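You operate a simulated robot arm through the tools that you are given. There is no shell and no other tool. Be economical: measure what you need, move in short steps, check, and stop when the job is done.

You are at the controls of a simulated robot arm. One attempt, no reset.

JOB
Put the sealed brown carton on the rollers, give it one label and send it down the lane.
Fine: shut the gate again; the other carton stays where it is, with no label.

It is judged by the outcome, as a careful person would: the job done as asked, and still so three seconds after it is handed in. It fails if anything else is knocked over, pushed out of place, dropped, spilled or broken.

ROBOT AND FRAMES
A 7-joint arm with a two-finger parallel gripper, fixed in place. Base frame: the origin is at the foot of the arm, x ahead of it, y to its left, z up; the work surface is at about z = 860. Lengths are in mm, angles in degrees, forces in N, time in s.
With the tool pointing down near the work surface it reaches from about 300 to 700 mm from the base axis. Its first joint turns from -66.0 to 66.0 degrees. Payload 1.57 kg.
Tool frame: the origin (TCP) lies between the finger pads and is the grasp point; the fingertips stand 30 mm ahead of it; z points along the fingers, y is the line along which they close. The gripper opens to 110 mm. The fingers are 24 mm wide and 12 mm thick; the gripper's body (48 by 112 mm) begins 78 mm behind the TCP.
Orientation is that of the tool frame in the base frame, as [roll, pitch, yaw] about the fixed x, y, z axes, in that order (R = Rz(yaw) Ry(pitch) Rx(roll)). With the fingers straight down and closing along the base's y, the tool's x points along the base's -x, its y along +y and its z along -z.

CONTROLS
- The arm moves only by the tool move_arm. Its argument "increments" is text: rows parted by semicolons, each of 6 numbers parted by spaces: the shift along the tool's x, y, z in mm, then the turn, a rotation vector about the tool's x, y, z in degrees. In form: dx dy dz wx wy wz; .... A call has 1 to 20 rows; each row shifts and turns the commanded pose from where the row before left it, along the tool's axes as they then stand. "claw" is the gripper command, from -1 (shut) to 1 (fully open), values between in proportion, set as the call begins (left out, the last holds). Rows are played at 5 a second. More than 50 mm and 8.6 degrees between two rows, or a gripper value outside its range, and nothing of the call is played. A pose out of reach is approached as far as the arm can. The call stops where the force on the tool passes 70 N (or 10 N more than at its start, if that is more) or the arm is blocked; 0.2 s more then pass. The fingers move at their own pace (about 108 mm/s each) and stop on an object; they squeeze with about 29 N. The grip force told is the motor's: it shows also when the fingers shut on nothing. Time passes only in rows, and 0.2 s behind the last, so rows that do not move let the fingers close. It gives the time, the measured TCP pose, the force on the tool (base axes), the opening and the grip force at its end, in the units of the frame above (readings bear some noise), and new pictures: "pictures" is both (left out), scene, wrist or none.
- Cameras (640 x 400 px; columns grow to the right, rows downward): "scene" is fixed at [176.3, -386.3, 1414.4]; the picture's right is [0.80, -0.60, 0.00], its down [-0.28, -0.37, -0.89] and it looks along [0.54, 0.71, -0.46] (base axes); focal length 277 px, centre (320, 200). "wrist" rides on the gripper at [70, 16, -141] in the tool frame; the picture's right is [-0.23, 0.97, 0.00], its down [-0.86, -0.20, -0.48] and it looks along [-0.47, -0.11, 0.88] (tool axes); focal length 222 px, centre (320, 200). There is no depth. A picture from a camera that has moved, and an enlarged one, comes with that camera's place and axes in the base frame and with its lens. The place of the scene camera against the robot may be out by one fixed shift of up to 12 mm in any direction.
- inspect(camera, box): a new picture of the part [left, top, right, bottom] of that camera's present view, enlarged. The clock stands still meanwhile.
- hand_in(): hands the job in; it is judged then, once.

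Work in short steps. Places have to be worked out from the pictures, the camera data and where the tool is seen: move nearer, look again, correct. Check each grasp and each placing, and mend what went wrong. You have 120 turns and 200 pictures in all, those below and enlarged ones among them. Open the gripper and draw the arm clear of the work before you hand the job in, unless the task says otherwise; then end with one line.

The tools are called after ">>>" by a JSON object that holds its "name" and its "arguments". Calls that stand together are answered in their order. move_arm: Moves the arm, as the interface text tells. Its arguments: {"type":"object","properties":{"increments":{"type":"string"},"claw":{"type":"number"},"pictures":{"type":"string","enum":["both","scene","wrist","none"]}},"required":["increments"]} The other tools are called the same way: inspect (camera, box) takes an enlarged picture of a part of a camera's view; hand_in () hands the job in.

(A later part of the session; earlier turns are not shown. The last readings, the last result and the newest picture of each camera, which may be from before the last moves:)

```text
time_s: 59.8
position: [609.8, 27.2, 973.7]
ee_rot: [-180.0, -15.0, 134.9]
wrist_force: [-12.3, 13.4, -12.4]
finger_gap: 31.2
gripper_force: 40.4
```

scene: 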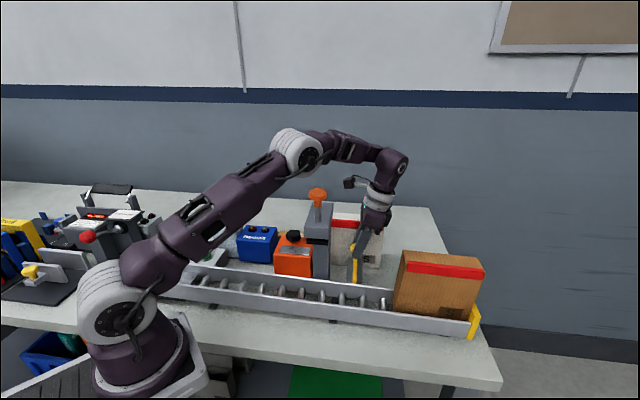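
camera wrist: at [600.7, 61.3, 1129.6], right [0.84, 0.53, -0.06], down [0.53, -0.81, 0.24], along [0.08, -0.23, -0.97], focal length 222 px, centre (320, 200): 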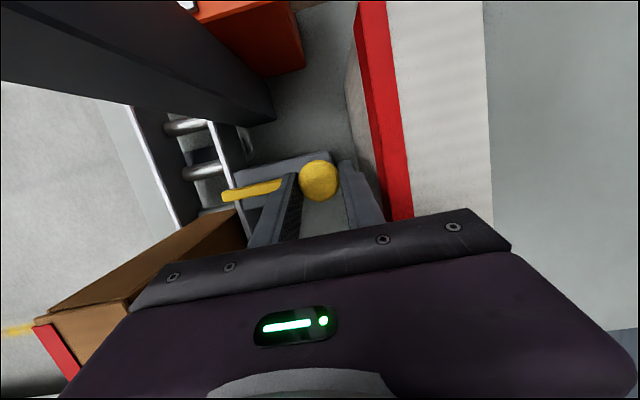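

There is no label on its top, so I'll have to find out how the labeller works and redo it. First I shut the gate again while I hold its knob.

>>> {"name": "move_arm", "arguments": {"increments": "0 -9 0 0 0 0; 0 -9 0 0 0 0; 0 -9 0 0 0 0; 0 -9 0 0 0 0; 0 -9 0 0 0 0; 0 -9 0 0 0 0; 0 -7.5 0 0 0 0; 0 0 0 0 0 0", "pictures": "scene"}}

>>> {"name": "inspect", "arguments": {"camera": "wrist", "box": [200, 60, 400, 220]}}

>>> {"name": "inspect", "arguments": {"camera": "scene", "box": [260, 170, 360, 290]}}

>>> {"name": "inspect", "arguments": {"camera": "scene", "box": [370, 230, 490, 340]}}

```text
time_s: 61.6
position: [566.3, -15.6, 976.4]
ee_rot: [-179.9, -14.9, 134.9]
wrist_force: [-2.5, 4.2, -31.0]
finger_gap: 31.4
gripper_force: 40.2
```

scene: 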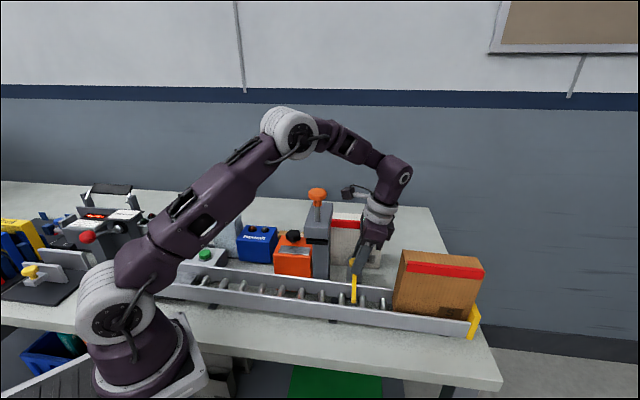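

```text
2.50 times, centred on (300, 140) of wrist
camera zoom: at [557.8, 18.2, 1130.8], right [0.84, 0.53, -0.06], down [0.53, -0.81, 0.24], along [0.08, -0.24, -0.97], focal length 555 px, centre (370, 350)
```

zoom: 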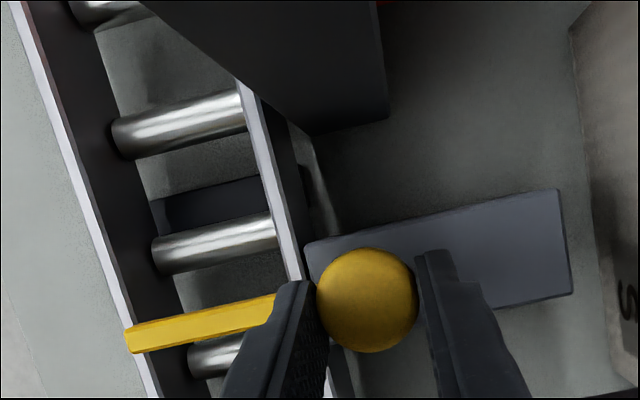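

```text
3.33 times, centred on (310, 230) of scene
camera zoom: at [176.8, -386.2, 1414.4], right [0.8, -0.6, 0.0], down [-0.28, -0.37, -0.89], along [0.54, 0.71, -0.46], focal length 923 px, centre (353, 100)
```

zoom: 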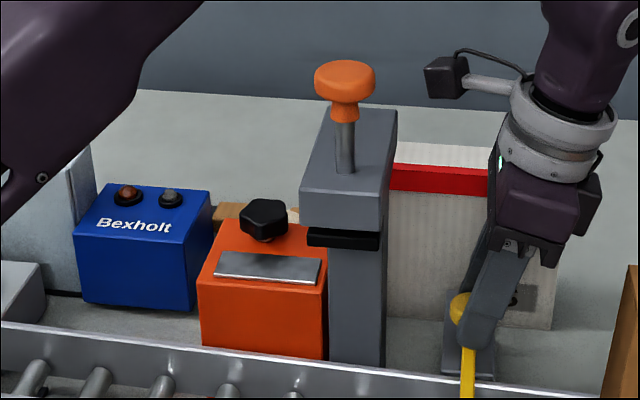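

```text
3.64 times, centred on (430, 285) of scene
camera zoom: at [176.8, -386.2, 1414.4], right [0.8, -0.6, 0.0], down [-0.28, -0.37, -0.89], along [0.54, 0.71, -0.46], focal length 1007 px, centre (-80, -109)
```

zoom: 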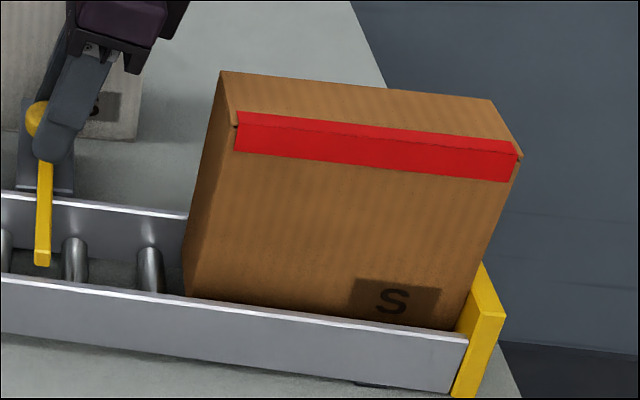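

The gate is shut again, with the bar right across the lane. I release its knob after zooming on the orange unit to understand the labeller.

>>> {"name": "inspect", "arguments": {"camera": "scene", "box": [268, 225, 328, 285]}}

>>> {"name": "inspect", "arguments": {"camera": "scene", "box": [225, 215, 285, 265]}}

>>> {"name": "move_arm", "arguments": {"increments": "0 0 0 0 0 0; 0 0 0 0 0 0", "claw": -0.273, "pictures": "none"}}

```text
6.67 times, centred on (298, 255) of scene
camera zoom: at [176.8, -386.2, 1414.4], right [0.8, -0.6, 0.0], down [-0.28, -0.37, -0.89], along [0.54, 0.71, -0.46], focal length 1847 px, centre (467, -167)
```

zoom: 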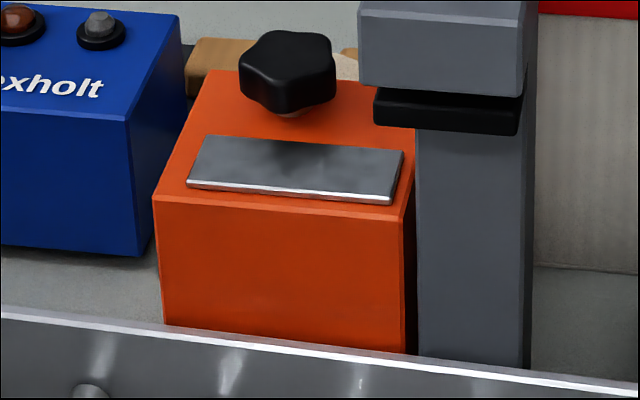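

```text
8.00 times, centred on (255, 240) of scene
camera zoom: at [176.8, -386.2, 1414.4], right [0.8, -0.6, 0.0], down [-0.28, -0.37, -0.89], along [0.54, 0.71, -0.46], focal length 2216 px, centre (840, -120)
```

zoom: 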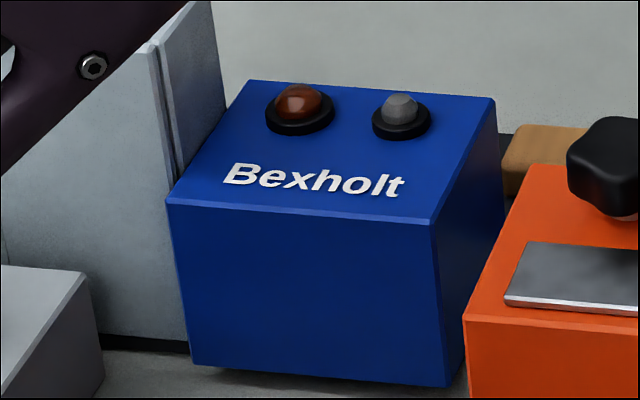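

```text
time_s: 62.2
position: [566.2, -15.5, 975.9]
ee_rot: [-180.0, -14.9, 135.0]
wrist_force: [0.6, -0.3, -0.7]
finger_gap: 39.7
gripper_force: 0.0
```

The knob is released with the gate shut. I rise and go to look closely at the orange unit and the press from above.

>>> {"name": "move_arm", "arguments": {"increments": "8 0 -30 0 0 0; 8 0 -30 0 0 0; 8 0 -30 0 0 0; 8 0 -30 0 0 0; 0 20 -20 0 -5 0; 0 20 -20 0 -5 0; 0 20 0 0 -5 0; 0 0 0 0 0 0", "claw": -1, "pictures": "wrist"}}

```text
time_s: 64.0
position: [617.0, 20.6, 1139.4]
ee_rot: [180.0, 0.2, 134.8]
wrist_force: [-0.1, 0.8, -0.3]
finger_gap: 0.0
gripper_force: 21.2
camera wrist: at [579.5, 82.7, 1281.6], right [0.85, 0.53, 0.0], down [0.46, -0.75, 0.48], along [0.25, -0.41, -0.88], focal length 222 px, centre (320, 200)
```

wrist: 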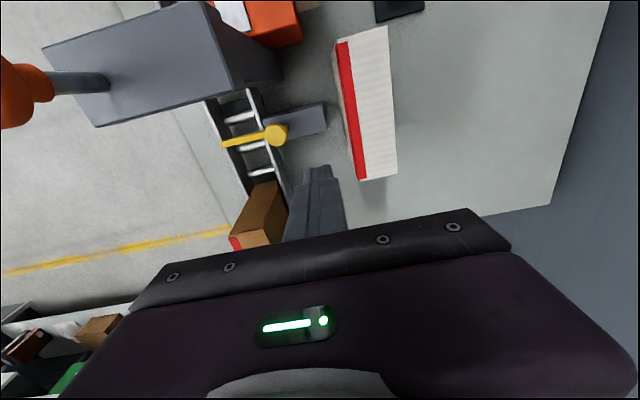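

>>> {"name": "move_arm", "arguments": {"increments": "30 10 -15 0 0 0; 30 10 -10 0 0 0; 30 0 0 0 0 0; 30 0 0 0 0 0; 0 0 0 0 0 0", "pictures": "none"}}

>>> {"name": "inspect", "arguments": {"camera": "wrist", "box": [200, 40, 360, 200]}}

```text
time_s: 65.2
position: [544.6, 118.4, 1163.3]
ee_rot: [-180.0, 0.0, 134.9]
wrist_force: [0.6, -0.3, -0.2]
finger_gap: 0.2
gripper_force: 21.4
```

```text
2.50 times, centred on (280, 120) of wrist
camera zoom: at [507.6, 180.7, 1305.7], right [0.85, 0.53, 0.0], down [0.46, -0.75, 0.48], along [0.25, -0.41, -0.88], focal length 555 px, centre (420, 400)
```

zoom: 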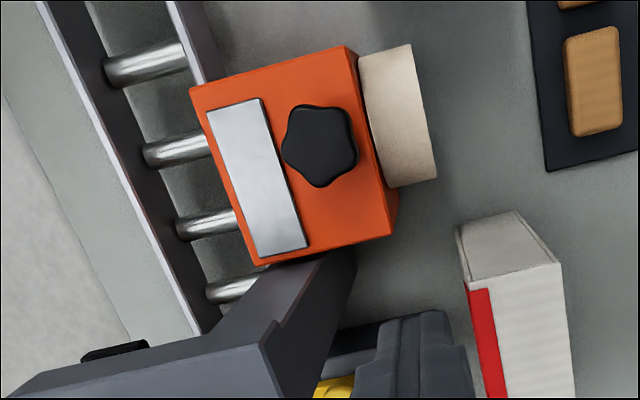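

I recall a small text plate at the left machine; I zoom there for hints.

>>> {"name": "inspect", "arguments": {"camera": "scene", "box": [60, 180, 180, 260]}}

>>> {"name": "inspect", "arguments": {"camera": "scene", "box": [0, 200, 100, 300]}}

```text
5.00 times, centred on (120, 220) of scene
camera zoom: at [176.3, -386.3, 1414.4], right [0.8, -0.6, 0.0], down [-0.28, -0.37, -0.89], along [0.54, 0.71, -0.46], focal length 1385 px, centre (1320, 100)
```

zoom: 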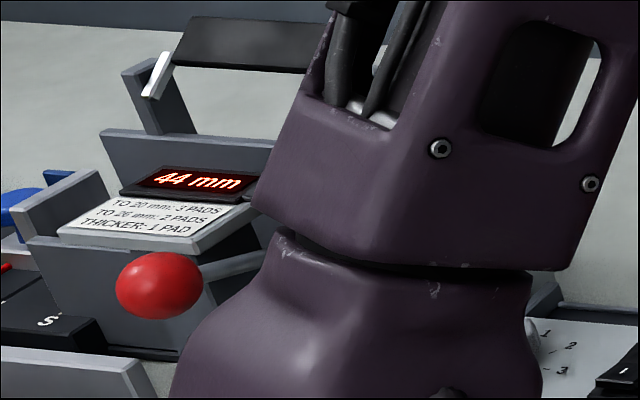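

```text
4.00 times, centred on (50, 250) of scene
camera zoom: at [176.3, -386.3, 1414.4], right [0.8, -0.6, 0.0], down [-0.28, -0.37, -0.89], along [0.54, 0.71, -0.46], focal length 1108 px, centre (1400, 0)
```

zoom: 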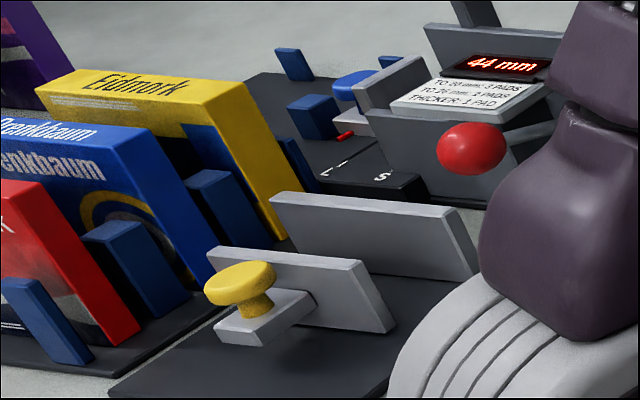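

That's a separate packing station (pad count by thickness), so dial/button are not for the label. Likely my press was too short/shallow; I'll fetch the carton from the end and repeat with a held press. I tilt the tool and move over toward the lane's end.

>>> {"name": "move_arm", "arguments": {"increments": "0 0 0 0 -8.2 0; 0 0 0 0 -8.2 0; 0 0 0 0 -8.2 0; 0 0 0 0 -8.2 0; -29.3 0 28.4 0 0 0; -29.3 0 28.4 0 0 0; -29.3 0 28.4 0 0 0; -29.3 0 28.4 0 0 0; -29.3 0 28.4 0 0 0; 0 -40 0 0 0 0; 0 0 0 0 0 0", "claw": 0.455, "pictures": "both"}}

>>> {"name": "inspect", "arguments": {"camera": "wrist", "box": [100, 20, 420, 220]}}

```text
time_s: 67.6
position: [658.2, -52.6, 1121.9]
ee_rot: [180.0, 33.0, 135.1]
wrist_force: [-0.8, 0.5, -0.9]
finger_gap: 80.3
gripper_force: 0.1
camera wrist: at [574.0, 55.0, 1204.5], right [0.82, 0.55, 0.12], down [0.18, -0.47, 0.87], along [0.54, -0.69, -0.48], focal length 222 px, centre (320, 200)
```

scene: 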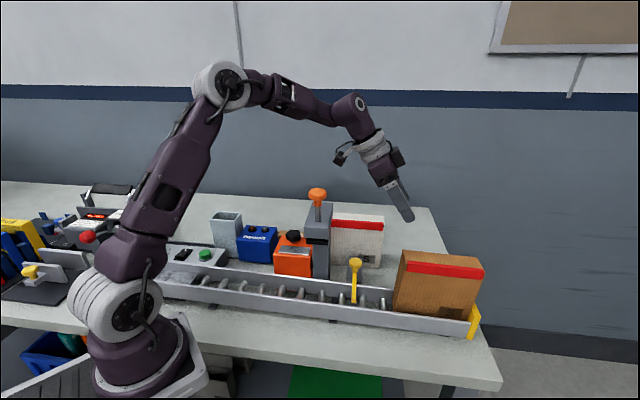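
wrist: 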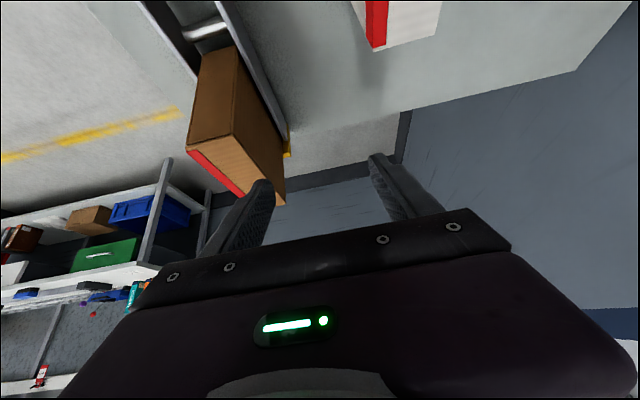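

```text
2.00 times, centred on (260, 120) of wrist
camera zoom: at [574.0, 55.0, 1204.5], right [0.82, 0.55, 0.12], down [0.18, -0.47, 0.87], along [0.54, -0.69, -0.48], focal length 444 px, centre (440, 360)
```

zoom: 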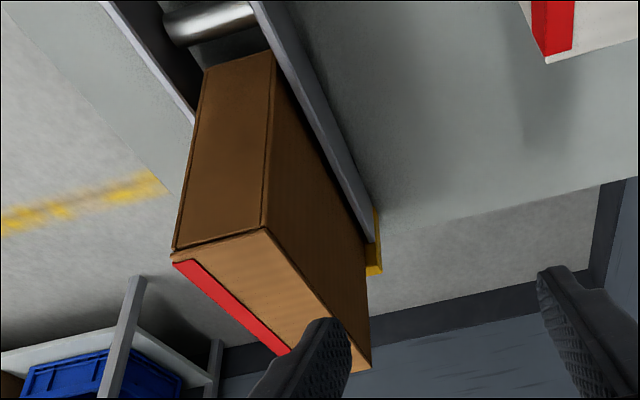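

Carton now at s≈512–674, p≈300–352. I move above it.

>>> {"name": "move_arm", "arguments": {"increments": "-14.7 -34 22.1 0 0 0; -14.7 -34 22.1 0 0 0; -14.7 -34 22.1 0 0 0; 0 0 0 0 0 0", "pictures": "wrist"}}

```text
time_s: 68.6
position: [637.3, -175.3, 1090.1]
ee_rot: [179.9, 32.8, 134.9]
wrist_force: [0.4, -0.5, 0.4]
finger_gap: 79.9
gripper_force: 0.1
camera wrist: at [554.4, -67.1, 1172.0], right [0.82, 0.55, 0.12], down [0.18, -0.47, 0.87], along [0.54, -0.69, -0.49], focal length 222 px, centre (320, 200)
```

wrist: 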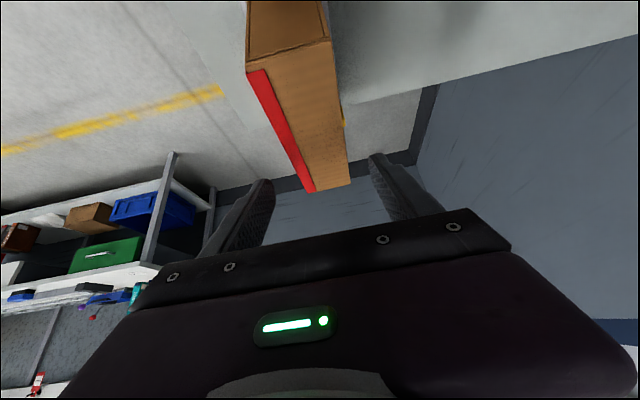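

>>> {"name": "move_arm", "arguments": {"increments": "11.5 0.4 17.9 0 0 0; 11.5 0.4 17.9 0 0 0; 11.5 0.4 17.9 0 0 0; 11.5 0.3 17.5 0 0 0; 0 0 0 0 0 0", "pictures": "both"}}

>>> {"name": "move_arm", "arguments": {"increments": "0 0 0 0 0 0; 0 0 0 0 0 0; 0 0 0 0 0 0; 0 0 0 0 0 0", "claw": -1, "pictures": "none"}}

```text
time_s: 69.8
position: [636.4, -174.3, 1005.0]
ee_rot: [180.0, 32.7, 134.9]
wrist_force: [-0.1, -0.2, -0.1]
finger_gap: 80.0
gripper_force: 0.1
camera wrist: at [554.9, -65.2, 1087.2], right [0.82, 0.55, 0.12], down [0.18, -0.47, 0.87], along [0.54, -0.69, -0.49], focal length 222 px, centre (320, 200)
```

scene: 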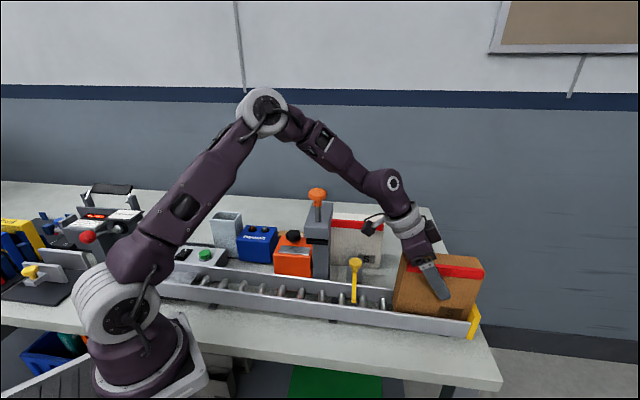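
wrist: 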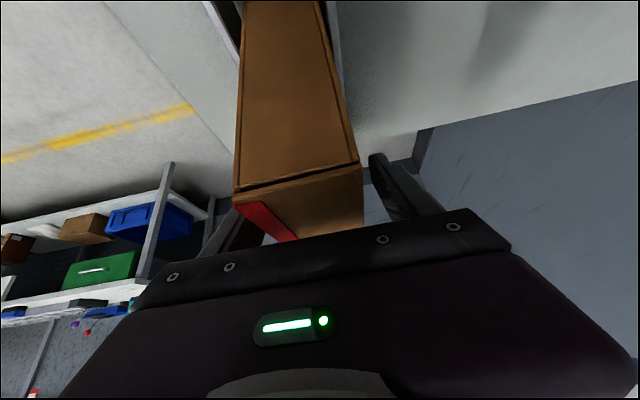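

```text
time_s: 70.8
position: [637.9, -172.7, 1005.7]
ee_rot: [180.0, 32.8, 135.0]
wrist_force: [0.4, 0.3, 0.0]
finger_gap: 49.5
gripper_force: 28.9
```

Gripped. I lift clear and move back upstream, staying past the gate and labeller.

>>> {"name": "move_arm", "arguments": {"increments": "-22.3 0 -34.7 0 0 0; -22.3 0 -34.7 0 0 0; -22.3 0 -34.7 0 0 0; -22.3 0 -34.7 0 0 0; 28.9 0 -18.6 0 0 0; 28.9 0 -18.6 0 0 0; 28.9 0 -18.6 0 0 0; 0 0 0 0 0 0", "pictures": "scene"}}

```text
time_s: 72.6
position: [565.2, -99.5, 1169.4]
ee_rot: [179.9, 32.8, 135.0]
wrist_force: [-0.3, -0.6, 0.0]
finger_gap: 49.5
gripper_force: 29.0
```

scene: 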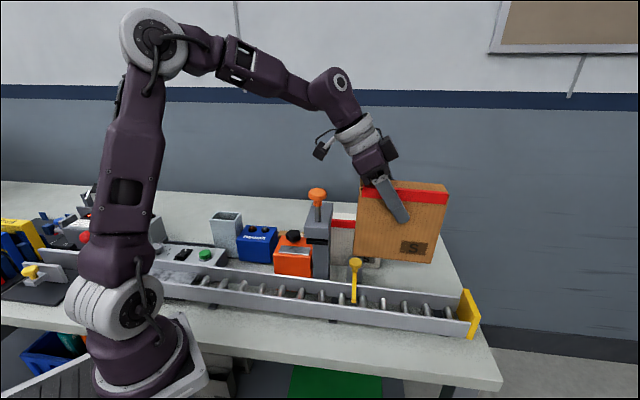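

>>> {"name": "move_arm", "arguments": {"increments": "0 44 0 0 0 0; 0 44 0 0 0 0; 0 44 0 0 0 0; 0 44 0 0 0 0; 0 0 0 0 0 0", "pictures": "scene"}}

```text
time_s: 73.8
position: [689.4, 24.0, 1170.7]
ee_rot: [-179.9, 32.8, 135.0]
wrist_force: [-0.3, 0.6, -0.6]
finger_gap: 49.6
gripper_force: 28.9
```

scene: 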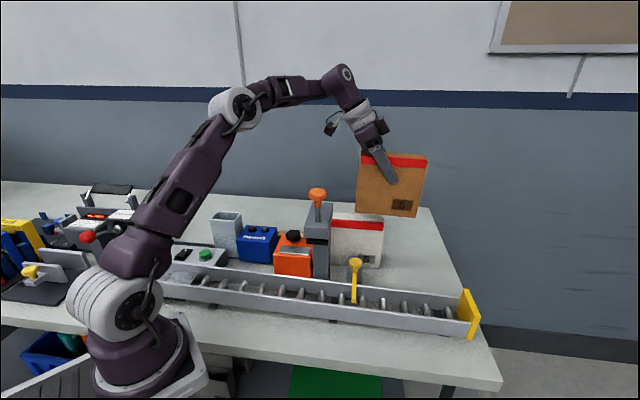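

>>> {"name": "move_arm", "arguments": {"increments": "32 0 -20.65 0 0 0; 32 0 -20.65 0 0 0; 32 0 -20.65 0 0 0; 32 0 -20.65 0 0 0; 32 0 -20.65 0 0 0; 32 0 -20.65 0 0 0; 32 0 -20.65 0 0 0; 32 0 -20.65 0 0 0; 0 -44 0 0 0 0; 0 -44 0 0 0 0; 0 -44 0 0 0 0; 0 0 0 0 0 0", "pictures": "both"}}

```text
time_s: 76.4
position: [380.6, 145.6, 1170.8]
ee_rot: [-179.9, 32.8, 134.9]
wrist_force: [0.1, 0.1, -1.0]
finger_gap: 49.8
gripper_force: 28.8
camera wrist: at [298.3, 253.4, 1252.6], right [0.82, 0.55, 0.12], down [0.18, -0.47, 0.87], along [0.54, -0.69, -0.48], focal length 222 px, centre (320, 200)
```

scene: 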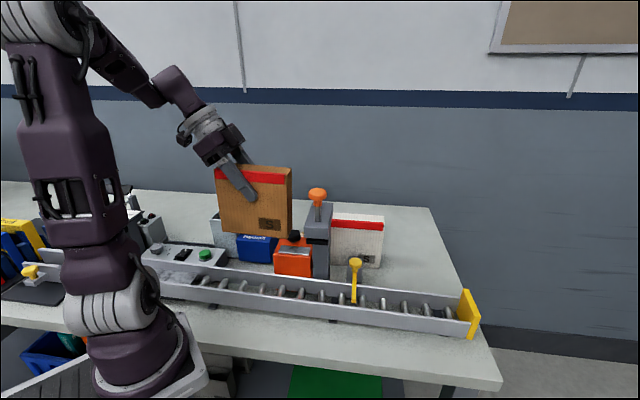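
wrist: 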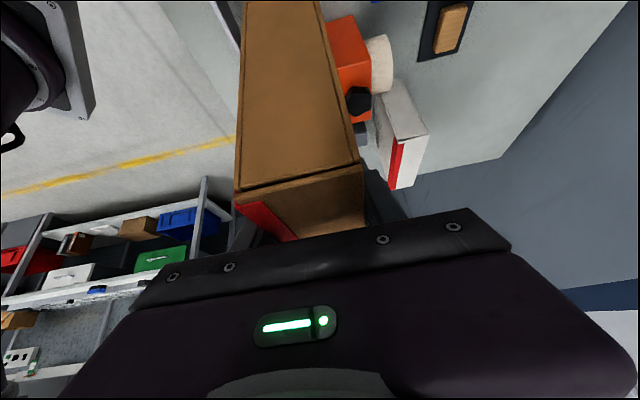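

>>> {"name": "move_arm", "arguments": {"increments": "0 -22 0 0 0 0; 0 -22 0 0 0 0; 15.7 0 24.4 0 0 0; 15.7 0 24.4 0 0 0; 15.7 0 24.4 0 0 0; 15.7 0 24.4 0 0 0; 11 0 17 0 0 0; 0 0 0 0 0 0", "pictures": "scene"}}

>>> {"name": "move_arm", "arguments": {"increments": "1.9 0 2.9 0 0 0; 1.9 0 2.9 0 0 0; 0 0 0 0 0 0", "pictures": "none"}}

```text
time_s: 78.2
position: [351.3, 115.8, 1033.3]
ee_rot: [-179.9, 32.8, 135.0]
wrist_force: [-0.6, -0.3, -0.5]
finger_gap: 49.7
gripper_force: 29.3
```

scene: 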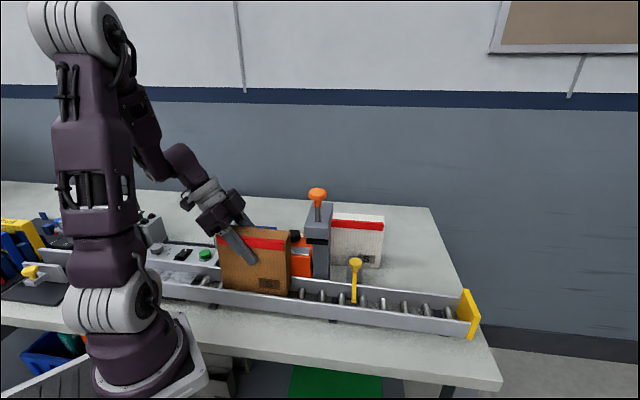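

```text
time_s: 79.0
position: [351.0, 116.8, 1025.9]
ee_rot: [-179.9, 32.8, 135.0]
wrist_force: [0.3, 0.6, 0.0]
finger_gap: 49.6
gripper_force: 28.7
```

>>> {"name": "move_arm", "arguments": {"increments": "1.5 0 2.3 0 0 0; 0 0 0 0 0 0", "pictures": "none"}}

>>> {"name": "move_arm", "arguments": {"increments": "1.2 0 1.8 0 0 0; 0 0 0 0 0 0", "pictures": "none"}}

>>> {"name": "move_arm", "arguments": {"increments": "0.8 0 1.2 0 0 0; 0 0 0 0 0 0", "pictures": "none"}}

```text
time_s: 79.6
position: [349.5, 115.5, 1025.0]
ee_rot: [180.0, 32.7, 135.0]
wrist_force: [-0.5, -0.1, -0.9]
finger_gap: 49.6
gripper_force: 29.0
```

```text
time_s: 80.2
position: [351.0, 116.5, 1022.9]
ee_rot: [-179.9, 32.8, 135.0]
wrist_force: [-0.9, -0.2, -0.5]
finger_gap: 49.5
gripper_force: 28.9
```

```text
time_s: 80.8
position: [350.2, 115.1, 1020.8]
ee_rot: [179.9, 32.8, 135.0]
wrist_force: [-0.4, -0.1, -0.4]
finger_gap: 49.5
gripper_force: 29.0
```

>>> {"name": "move_arm", "arguments": {"increments": "1.2 0 1.8 0 0 0; 0.6 0 0.9 0 0 0; 0 0 0 0 0 0", "pictures": "none"}}

```text
time_s: 81.6
position: [351.1, 116.0, 1018.4]
ee_rot: [-179.9, 32.9, 134.8]
wrist_force: [0.5, -1.8, 27.0]
finger_gap: 49.8
gripper_force: 29.6
```

Contact with the rollers (27 N). I release and let it roll to the gate.

>>> {"name": "move_arm", "arguments": {"increments": "0 0 0 0 0 0; 0 0 0 0 0 0; 0 0 0 0 0 0; 0 0 0 0 0 0; 0 0 0 0 0 0; 0 0 0 0 0 0; 0 0 0 0 0 0; 0 0 0 0 0 0; 0 0 0 0 0 0; 0 0 0 0 0 0; 0 0 0 0 0 0; 0 0 0 0 0 0; 0 0 0 0 0 0; 0 0 0 0 0 0; 0 0 0 0 0 0; 0 0 0 0 0 0; 0 0 0 0 0 0", "claw": 0.13, "pictures": "scene"}}

>>> {"name": "inspect", "arguments": {"camera": "scene", "box": [260, 180, 400, 310]}}

```text
time_s: 85.2
position: [350.6, 116.8, 1018.0]
ee_rot: [-179.8, 32.8, 134.9]
wrist_force: [0.0, 0.2, 0.3]
finger_gap: 62.1
gripper_force: 0.0
```

scene: 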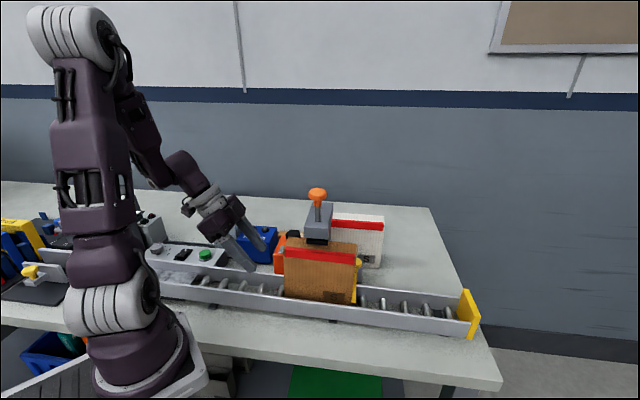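

```text
3.08 times, centred on (330, 245) of scene
camera zoom: at [176.3, -386.3, 1414.4], right [0.8, -0.6, 0.0], down [-0.28, -0.37, -0.89], along [0.54, 0.71, -0.46], focal length 852 px, centre (289, 62)
```

zoom: 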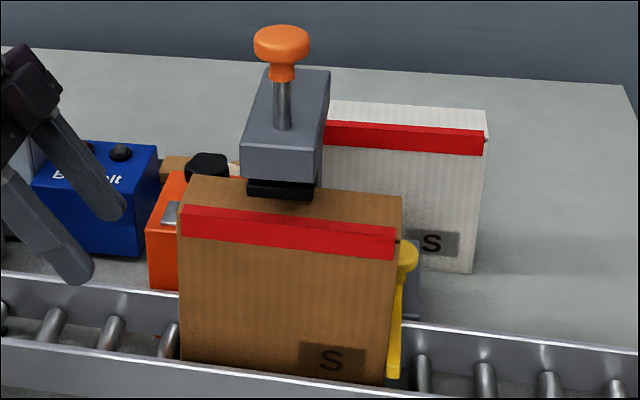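

The carton is again at the gate under the pad. I rise, untilt, and go over the plunger with fingers closed.

>>> {"name": "move_arm", "arguments": {"increments": "-25 0 -38 0 0 0; -25 0 -38 0 0 0; -25 0 -38 0 0 0; -25 0 -38 0 0 0; -25 0 -38 0 0 0; 0 0 0 0 8.2 0; 0 0 0 0 8.2 0; 0 0 0 0 8.2 0; 0 0 0 0 8.2 0; -38 0 0 0 0 0; -38 0 0 0 0 0; -38 0 0 0 0 0; -38 0 0 0 0 0; 0 0 0 0 0 0", "claw": -1, "pictures": "wrist"}}

```text
time_s: 88.2
position: [461.4, 5.9, 1247.3]
ee_rot: [-180.0, 0.0, 135.1]
wrist_force: [0.2, -0.2, -0.3]
finger_gap: 0.0
gripper_force: 21.4
camera wrist: at [424.6, 67.3, 1388.8], right [0.85, 0.53, 0.0], down [0.46, -0.75, 0.48], along [0.25, -0.41, -0.88], focal length 222 px, centre (320, 200)
```

wrist: 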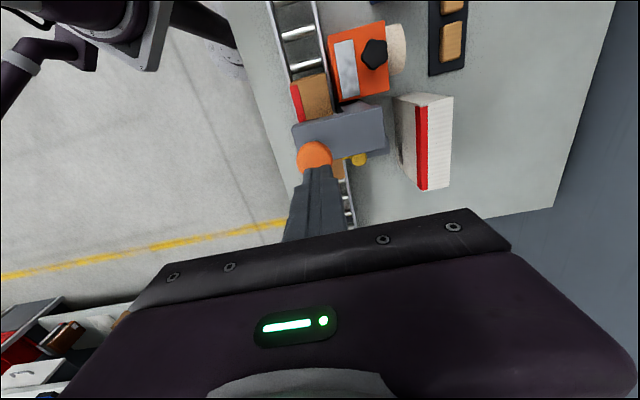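

>>> {"name": "move_arm", "arguments": {"increments": "3 -2 15 0 0 0; 0 0 15 0 0 0; 0 0 8 0 0 0; 0 0 5 0 0 0; 0 0 4 0 0 0; 0 0 4 0 0 0; 0 0 3 0 0 0; 0 0 3 0 0 0; 0 0 3 0 0 0; 0 0 3 0 0 0", "pictures": "scene"}}

>>> {"name": "move_arm", "arguments": {"increments": "0 0 1 0 0 0; 0 0 0 0 0 0; 0 0 0 0 0 0; 0 0 0 0 0 0; 0 0 0 0 0 0; 0 0 0 0 0 0; 0 0 0 0 0 0", "pictures": "none"}}

>>> {"name": "inspect", "arguments": {"camera": "scene", "box": [220, 180, 380, 310]}}

```text
time_s: 89.9
position: [455.2, 7.5, 1195.1]
ee_rot: [179.5, 0.4, 135.0]
wrist_force: [-10.4, 3.7, 23.8]
finger_gap: 0.0
gripper_force: 21.3
stopped in row 8: the force on the tool passed its limit (the readings are from after the stop); the commanded pose is now the measured one
```

scene: 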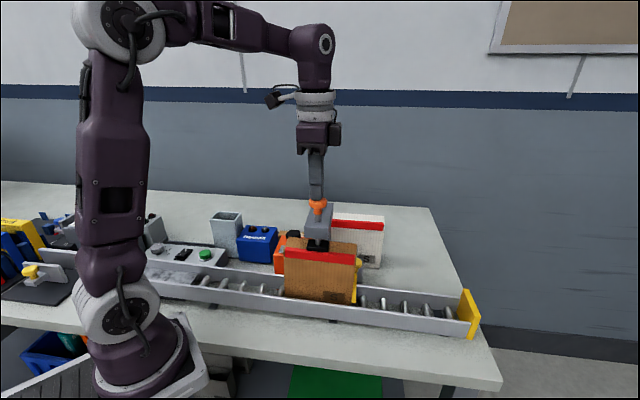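

```text
time_s: 91.5
position: [455.9, 7.5, 1194.8]
ee_rot: [179.4, 0.6, 134.9]
wrist_force: [-12.8, 2.9, 58.8]
finger_gap: 0.1
gripper_force: 21.2
```

```text
3.08 times, centred on (300, 245) of scene
camera zoom: at [174.9, -386.2, 1414.6], right [0.8, -0.6, 0.0], down [-0.28, -0.37, -0.89], along [0.54, 0.71, -0.46], focal length 852 px, centre (382, 62)
```

zoom: 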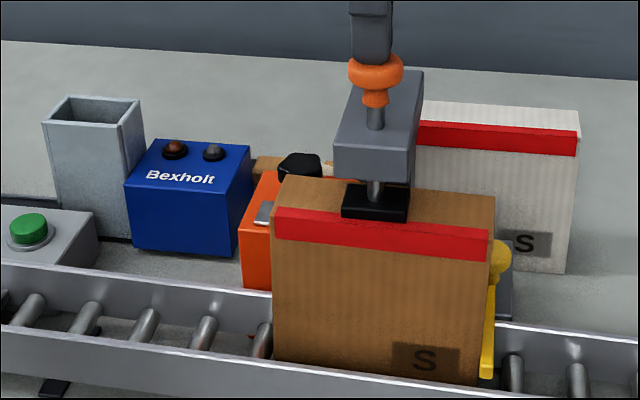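

I release, then will grip the carton's upstream end and draw it back from under the pad to see whether there is a label.

>>> {"name": "move_arm", "arguments": {"increments": "0 0 -15 0.6 -0.6 0; 0 0 -40 0 0 0; 37 0 0 0 0 0; 37 0 0 0 0 0; 37 0 0 0 0 0; 37 0 0 0 0 0; 0 0 0 0 -8.2 0; 0 0 0 0 -8.2 0; 0 0 0 0 -8.2 0; 0 0 0 0 -8.2 0; 22 0 33 0 0 0; 22 0 33 0 0 0; 22 0 33 0 0 0; 22 0 33 0 0 0; 0 0 0 0 0 0", "claw": 0.455, "pictures": "both"}}

```text
time_s: 94.7
position: [352.1, 110.2, 1088.3]
ee_rot: [-179.9, 33.8, 135.0]
wrist_force: [0.3, 0.1, 0.4]
finger_gap: 80.0
gripper_force: 0.0
camera wrist: at [268.6, 220.8, 1166.8], right [0.82, 0.56, 0.12], down [0.17, -0.45, 0.87], along [0.54, -0.7, -0.47], focal length 222 px, centre (320, 200)
```

scene: 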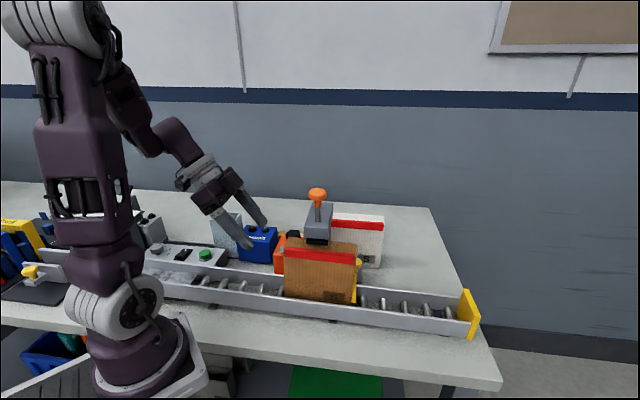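
wrist: 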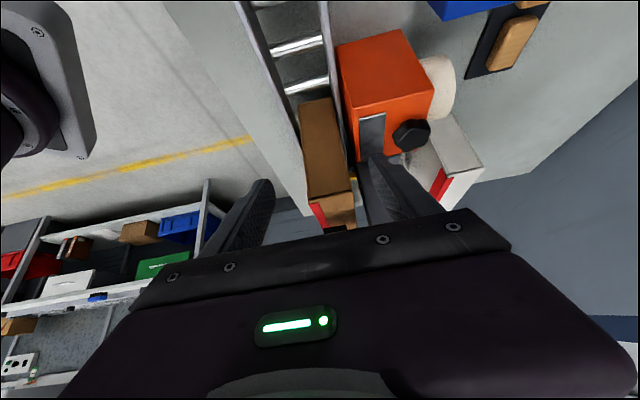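

>>> {"name": "move_arm", "arguments": {"increments": "-18 0 24 0 0 0; -18 0 24 0 0 0; -18 0 24 0 0 0; 12 0 17.9 0 0 0; 12 0 17.9 0 0 0; 0 0 0 0 0 0", "claw": 0.18, "pictures": "scene"}}

>>> {"name": "inspect", "arguments": {"camera": "scene", "box": [220, 180, 380, 310]}}

>>> {"name": "inspect", "arguments": {"camera": "wrist", "box": [180, 60, 440, 240]}}

```text
time_s: 96.1
position: [413.0, 52.0, 1022.7]
ee_rot: [-178.7, 32.8, 135.5]
wrist_force: [-0.8, -0.3, 0.2]
finger_gap: 64.7
gripper_force: 0.0
out of reach, approached as far as the arm can: row 5
```

scene: 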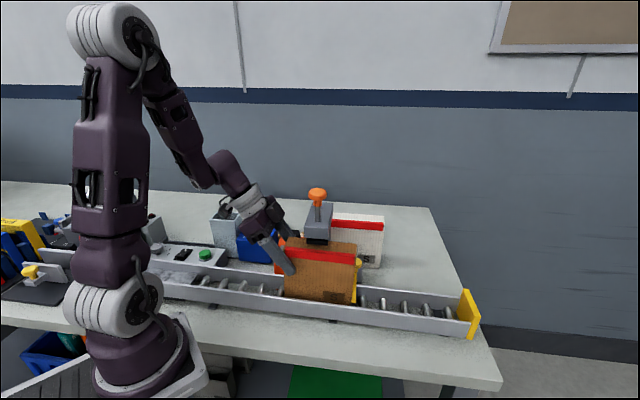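

```text
3.08 times, centred on (300, 245) of scene
camera zoom: at [176.3, -386.3, 1414.4], right [0.8, -0.6, 0.0], down [-0.28, -0.37, -0.89], along [0.54, 0.71, -0.46], focal length 852 px, centre (382, 62)
```

zoom: 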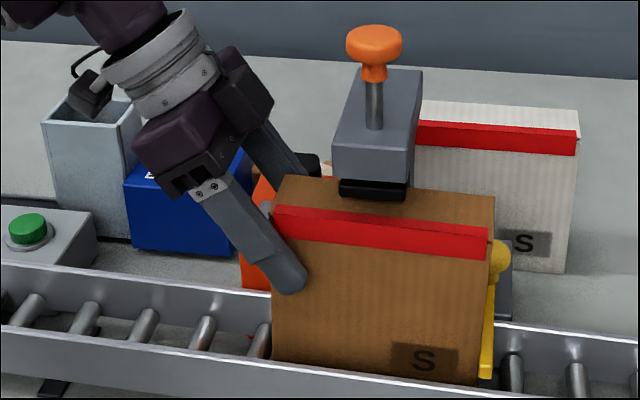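

```text
2.22 times, centred on (310, 150) of wrist
camera zoom: at [331.1, 161.5, 1104.8], right [0.83, 0.55, 0.1], down [0.19, -0.46, 0.87], along [0.53, -0.7, -0.48], focal length 494 px, centre (342, 311)
```

zoom: 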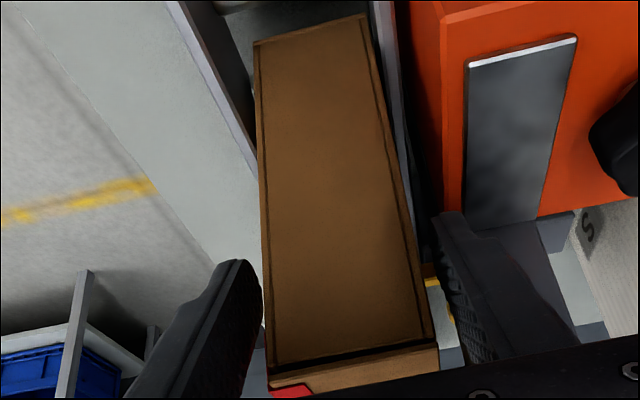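

The fingers straddle the upstream end. I grip, and pull it back 110 mm up the slope.

>>> {"name": "move_arm", "arguments": {"increments": "0 0 0 0 0 0; 0 0 0 0 0 0; 0 0 0 0 0 0; 0 0 0 0 0 0", "claw": -1, "pictures": "none"}}

>>> {"name": "move_arm", "arguments": {"increments": "22.5 0 -15.9 0 0 0; 22.5 0 -15.9 0 0 0; 22.5 0 -15.9 0 0 0; 22.5 0 -15.9 0 0 0; 0 0 0 0 0 0", "pictures": "scene"}}

>>> {"name": "inspect", "arguments": {"camera": "scene", "box": [220, 180, 380, 310]}}

```text
time_s: 97.1
position: [411.9, 51.9, 1022.9]
ee_rot: [-178.7, 32.7, 135.5]
wrist_force: [0.2, -0.8, 0.2]
finger_gap: 49.7
gripper_force: 29.0
```

```text
time_s: 98.3
position: [337.2, 133.5, 1026.1]
ee_rot: [-179.9, 34.0, 135.0]
wrist_force: [-7.1, -13.2, 1.2]
finger_gap: 49.3
gripper_force: 28.8
out of reach, approached as far as the arm can: row 1
```

scene: 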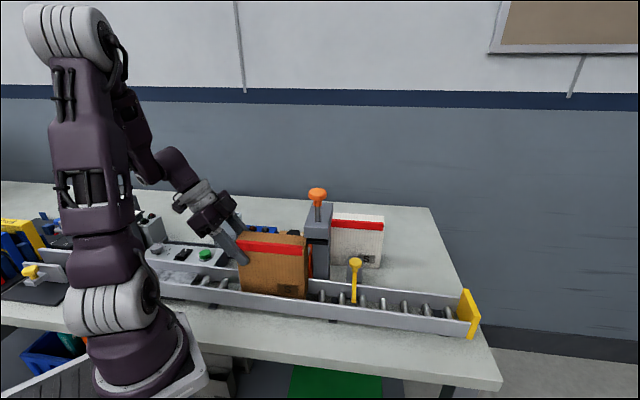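

```text
3.08 times, centred on (300, 245) of scene
camera zoom: at [176.1, -386.6, 1414.3], right [0.8, -0.6, 0.0], down [-0.28, -0.37, -0.89], along [0.54, 0.71, -0.46], focal length 852 px, centre (382, 62)
```

zoom: 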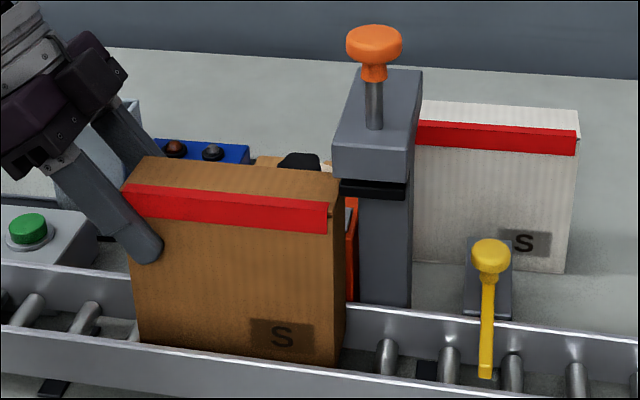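

Still no label after a held press, so the label must first be fed, presumably by the star knob on the orange label unit (roll behind it, steel plate in front). I let the carton roll back and move up.

>>> {"name": "move_arm", "arguments": {"increments": "0 0 0 0 0 0; 0 0 0 0 0 0; 0 0 0 0 0 0; 0 0 0 0 0 0; 0 0 0 0 0 0; 0 0 0 0 0 0; 0 0 0 0 0 0; 0 0 0 0 0 0; -25 0 -37 0 0 0; -25 0 -37 0 0 0; -25 0 -37 0 0 0; 0 0 0 0 8.5 0; 0 0 0 0 8.5 0; 0 0 0 0 8.5 0; 0 0 0 0 8.5 0; 0 0 0 0 0 0", "claw": 0.18, "pictures": "scene"}}

>>> {"name": "inspect", "arguments": {"camera": "wrist", "box": [250, 60, 450, 220]}}

```text
time_s: 101.7
position: [338.4, 134.5, 1159.7]
ee_rot: [-179.9, -0.2, 135.0]
wrist_force: [0.5, -0.3, -0.1]
finger_gap: 65.0
gripper_force: 0.1
```

scene: 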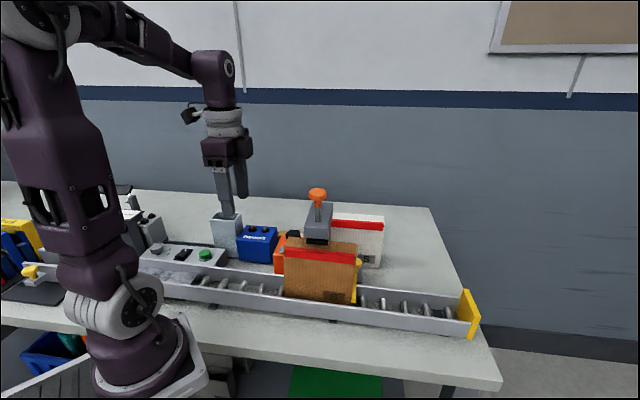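

```text
2.50 times, centred on (350, 140) of wrist
camera zoom: at [302.5, 196.0, 1304.1], right [0.85, 0.53, 0.0], down [0.46, -0.75, 0.48], along [0.25, -0.41, -0.88], focal length 555 px, centre (245, 350)
```

zoom: 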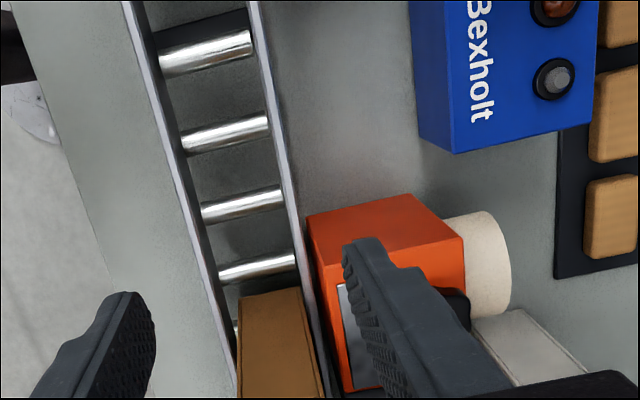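

>>> {"name": "move_arm", "arguments": {"increments": "-18 32 0 0 0 0; -18 32 0 0 0 0; -18 33 0 0 0 0; 0 0 0 0 0 0", "claw": 0.2, "pictures": "none"}}

>>> {"name": "inspect", "arguments": {"camera": "wrist", "box": [220, 60, 420, 220]}}

```text
time_s: 102.7
position: [445.0, 165.6, 1159.3]
ee_rot: [-179.8, -0.1, 135.0]
wrist_force: [0.3, 0.5, 0.2]
finger_gap: 66.0
gripper_force: 0.1
```

```text
2.50 times, centred on (320, 140) of wrist
camera zoom: at [408.5, 226.6, 1302.6], right [0.85, 0.53, 0.0], down [0.46, -0.75, 0.48], along [0.25, -0.41, -0.88], focal length 555 px, centre (320, 350)
```

zoom: 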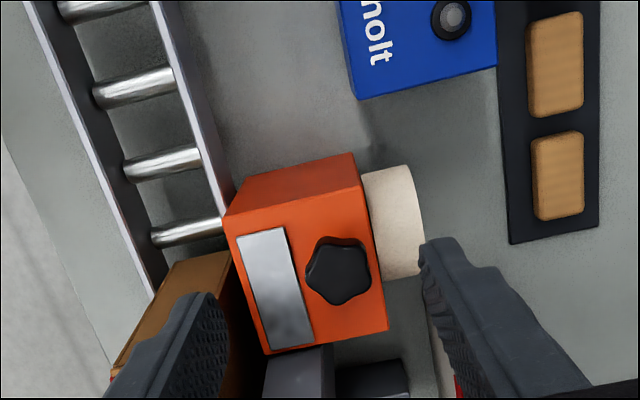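

Knob at s≈245, p≈432. I go above it, pre-turn the wrist 30° counter-clockwise and lower near it.

>>> {"name": "move_arm", "arguments": {"increments": "-24 0 0 0 0 0; -23.4 0.2 0 0 0 0; 0 0 30 0 0 -7.5; 0 0 30 0 0 -7.5; 0 0 30 0 0 -7.5; 0 0 29 0 0 -7.5; 0 0 0 0 0 0", "claw": 0.2, "pictures": "both"}}

>>> {"name": "inspect", "arguments": {"camera": "wrist", "box": [220, 60, 420, 220]}}

>>> {"name": "inspect", "arguments": {"camera": "scene", "box": [240, 180, 340, 290]}}

```text
time_s: 104.3
position: [477.7, 131.5, 1041.8]
ee_rot: [-179.9, -0.2, 165.1]
wrist_force: [0.2, 0.4, 0.5]
finger_gap: 66.0
gripper_force: 0.0
camera wrist: at [416.5, 165.2, 1183.5], right [0.47, 0.88, 0.0], down [0.78, -0.41, 0.48], along [0.42, -0.22, -0.88], focal length 222 px, centre (320, 200)
```

scene: 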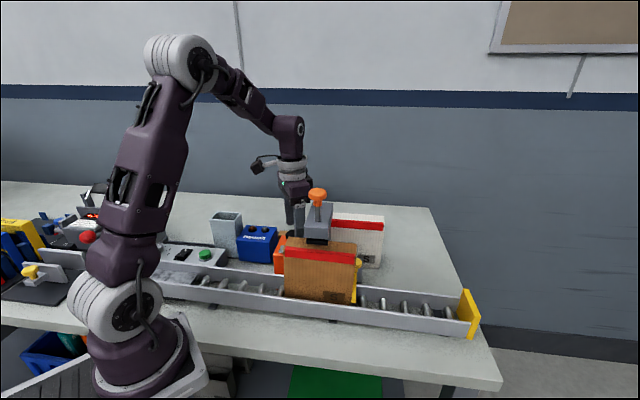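
wrist: 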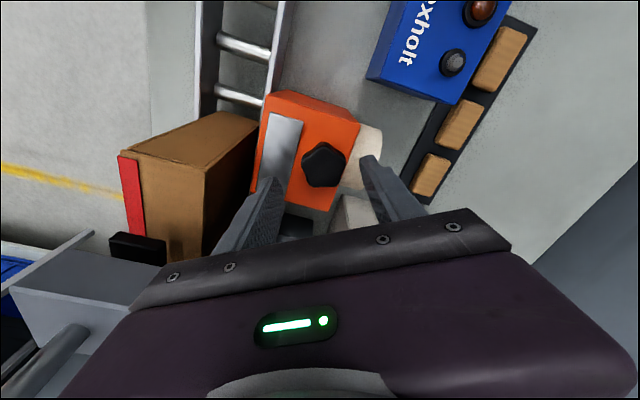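

```text
2.50 times, centred on (320, 140) of wrist
camera zoom: at [416.5, 165.2, 1183.5], right [0.47, 0.88, 0.0], down [0.78, -0.41, 0.48], along [0.42, -0.22, -0.88], focal length 555 px, centre (320, 350)
```

zoom: 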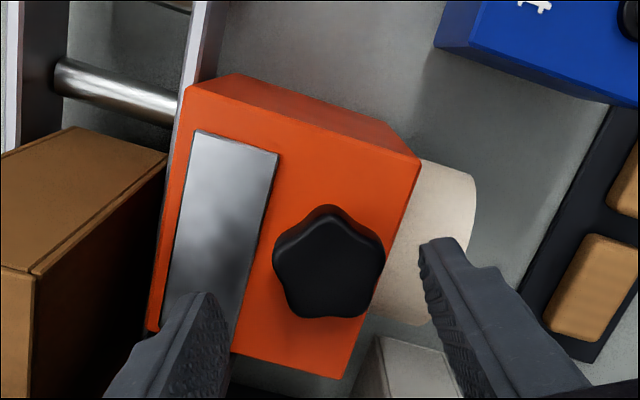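

```text
3.64 times, centred on (290, 235) of scene
camera zoom: at [176.3, -386.3, 1414.4], right [0.8, -0.6, 0.0], down [-0.28, -0.37, -0.89], along [0.54, 0.71, -0.46], focal length 1007 px, centre (429, 73)
```

zoom: 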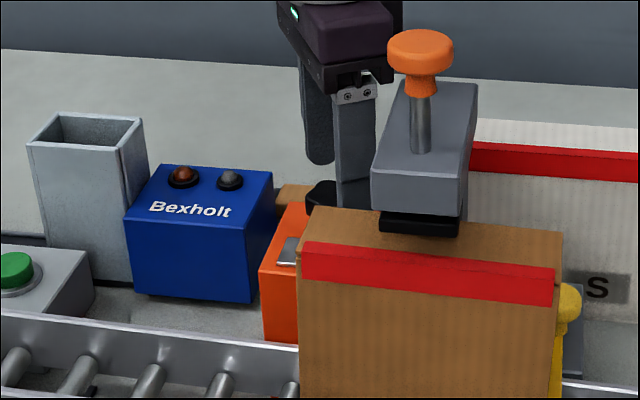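

>>> {"name": "move_arm", "arguments": {"increments": "-3.1 3.9 10 0 0 0; 0 0 15 0 0 0; 0 0 12 0 0 0; 0 0 0 0 0 0", "claw": 0.02, "pictures": "none"}}

>>> {"name": "inspect", "arguments": {"camera": "wrist", "box": [240, 80, 440, 220]}}

>>> {"name": "inspect", "arguments": {"camera": "scene", "box": [260, 200, 330, 270]}}

```text
time_s: 105.1
position: [480.2, 133.6, 1013.8]
ee_rot: [179.7, 0.2, 165.0]
wrist_force: [-11.3, 1.0, 22.5]
finger_gap: 58.0
gripper_force: 1.6
stopped in row 4: the force on the tool passed its limit (the readings are from after the stop); the commanded pose is now the measured one
```

```text
2.86 times, centred on (340, 150) of wrist
camera zoom: at [418.5, 168.1, 1156.4], right [0.47, 0.88, 0.0], down [0.77, -0.42, 0.48], along [0.43, -0.22, -0.88], focal length 635 px, centre (263, 343)
```

zoom: 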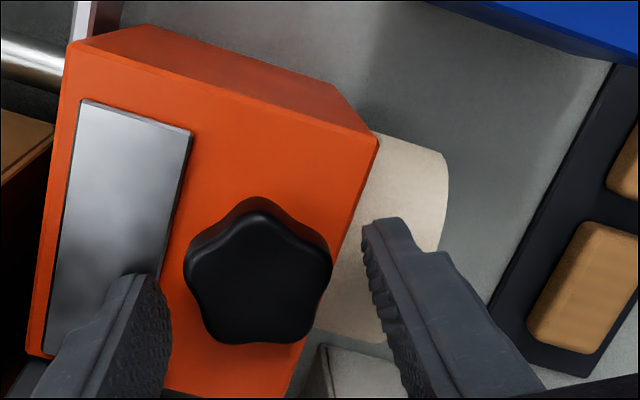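

```text
5.71 times, centred on (295, 235) of scene
camera zoom: at [175.6, -386.4, 1414.5], right [0.8, -0.6, 0.0], down [-0.28, -0.37, -0.89], along [0.54, 0.71, -0.46], focal length 1583 px, centre (463, 0)
```

zoom: 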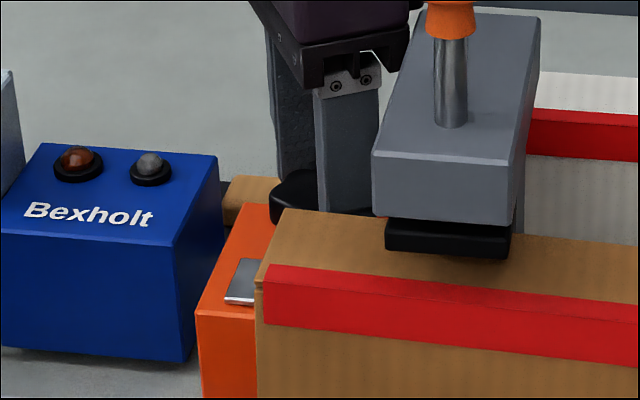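

The tips touched the unit's top (z≈984), so the knob stands higher (≈1000). I raise 5 mm, recentre slightly and close on the knob.

>>> {"name": "move_arm", "arguments": {"increments": "0 0 -5 0 0 0; 3.3 2.6 0 0.3 -0.2 0; 0 0 0 0 0 0", "pictures": "none"}}

>>> {"name": "move_arm", "arguments": {"increments": "0 0 0 0 0 0; 0 0 0 0 0 0; 0 0 0 0 0 0", "claw": -1, "pictures": "none"}}

>>> {"name": "inspect", "arguments": {"camera": "wrist", "box": [240, 80, 440, 220]}}

```text
time_s: 105.9
position: [479.0, 137.4, 1017.9]
ee_rot: [-179.9, 0.5, 165.0]
wrist_force: [-0.1, -0.3, -1.2]
finger_gap: 56.2
gripper_force: 0.1
```

```text
time_s: 106.7
position: [479.3, 135.4, 1017.4]
ee_rot: [-179.7, 0.4, 165.0]
wrist_force: [-5.7, -21.2, 3.7]
finger_gap: 35.5
gripper_force: 42.2
```

```text
2.86 times, centred on (340, 150) of wrist
camera zoom: at [416.6, 170.4, 1160.1], right [0.47, 0.88, 0.0], down [0.77, -0.41, 0.49], along [0.43, -0.23, -0.87], focal length 635 px, centre (263, 343)
```

zoom: 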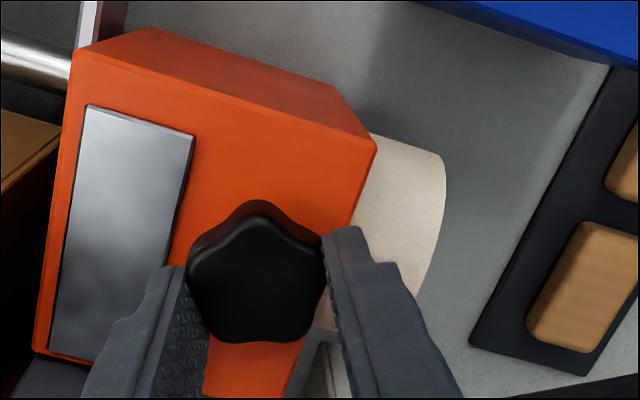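

The star knob is gripped. I turn it clockwise in small steps and watch the plate and forces.

>>> {"name": "move_arm", "arguments": {"increments": "0 -1.5 0 0 0 5; 0 0 0 0 0 5; 0 0 0 0 0 5; 0 0 0 0 0 0", "pictures": "none"}}

>>> {"name": "inspect", "arguments": {"camera": "wrist", "box": [240, 80, 440, 220]}}

```text
time_s: 107.7
position: [479.2, 133.8, 1018.6]
ee_rot: [-179.8, 0.4, 149.9]
wrist_force: [-13.6, -23.3, 4.4]
finger_gap: 35.3
gripper_force: 42.6
```

```text
2.86 times, centred on (340, 150) of wrist
camera zoom: at [427.1, 184.3, 1160.1], right [0.68, 0.73, 0.0], down [0.64, -0.6, 0.48], along [0.35, -0.33, -0.87], focal length 635 px, centre (263, 343)
```

zoom: 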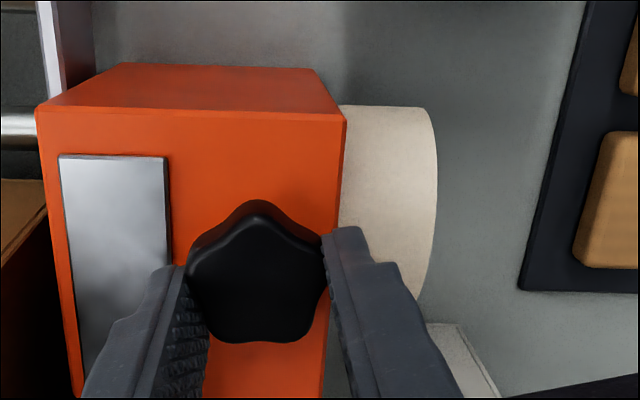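

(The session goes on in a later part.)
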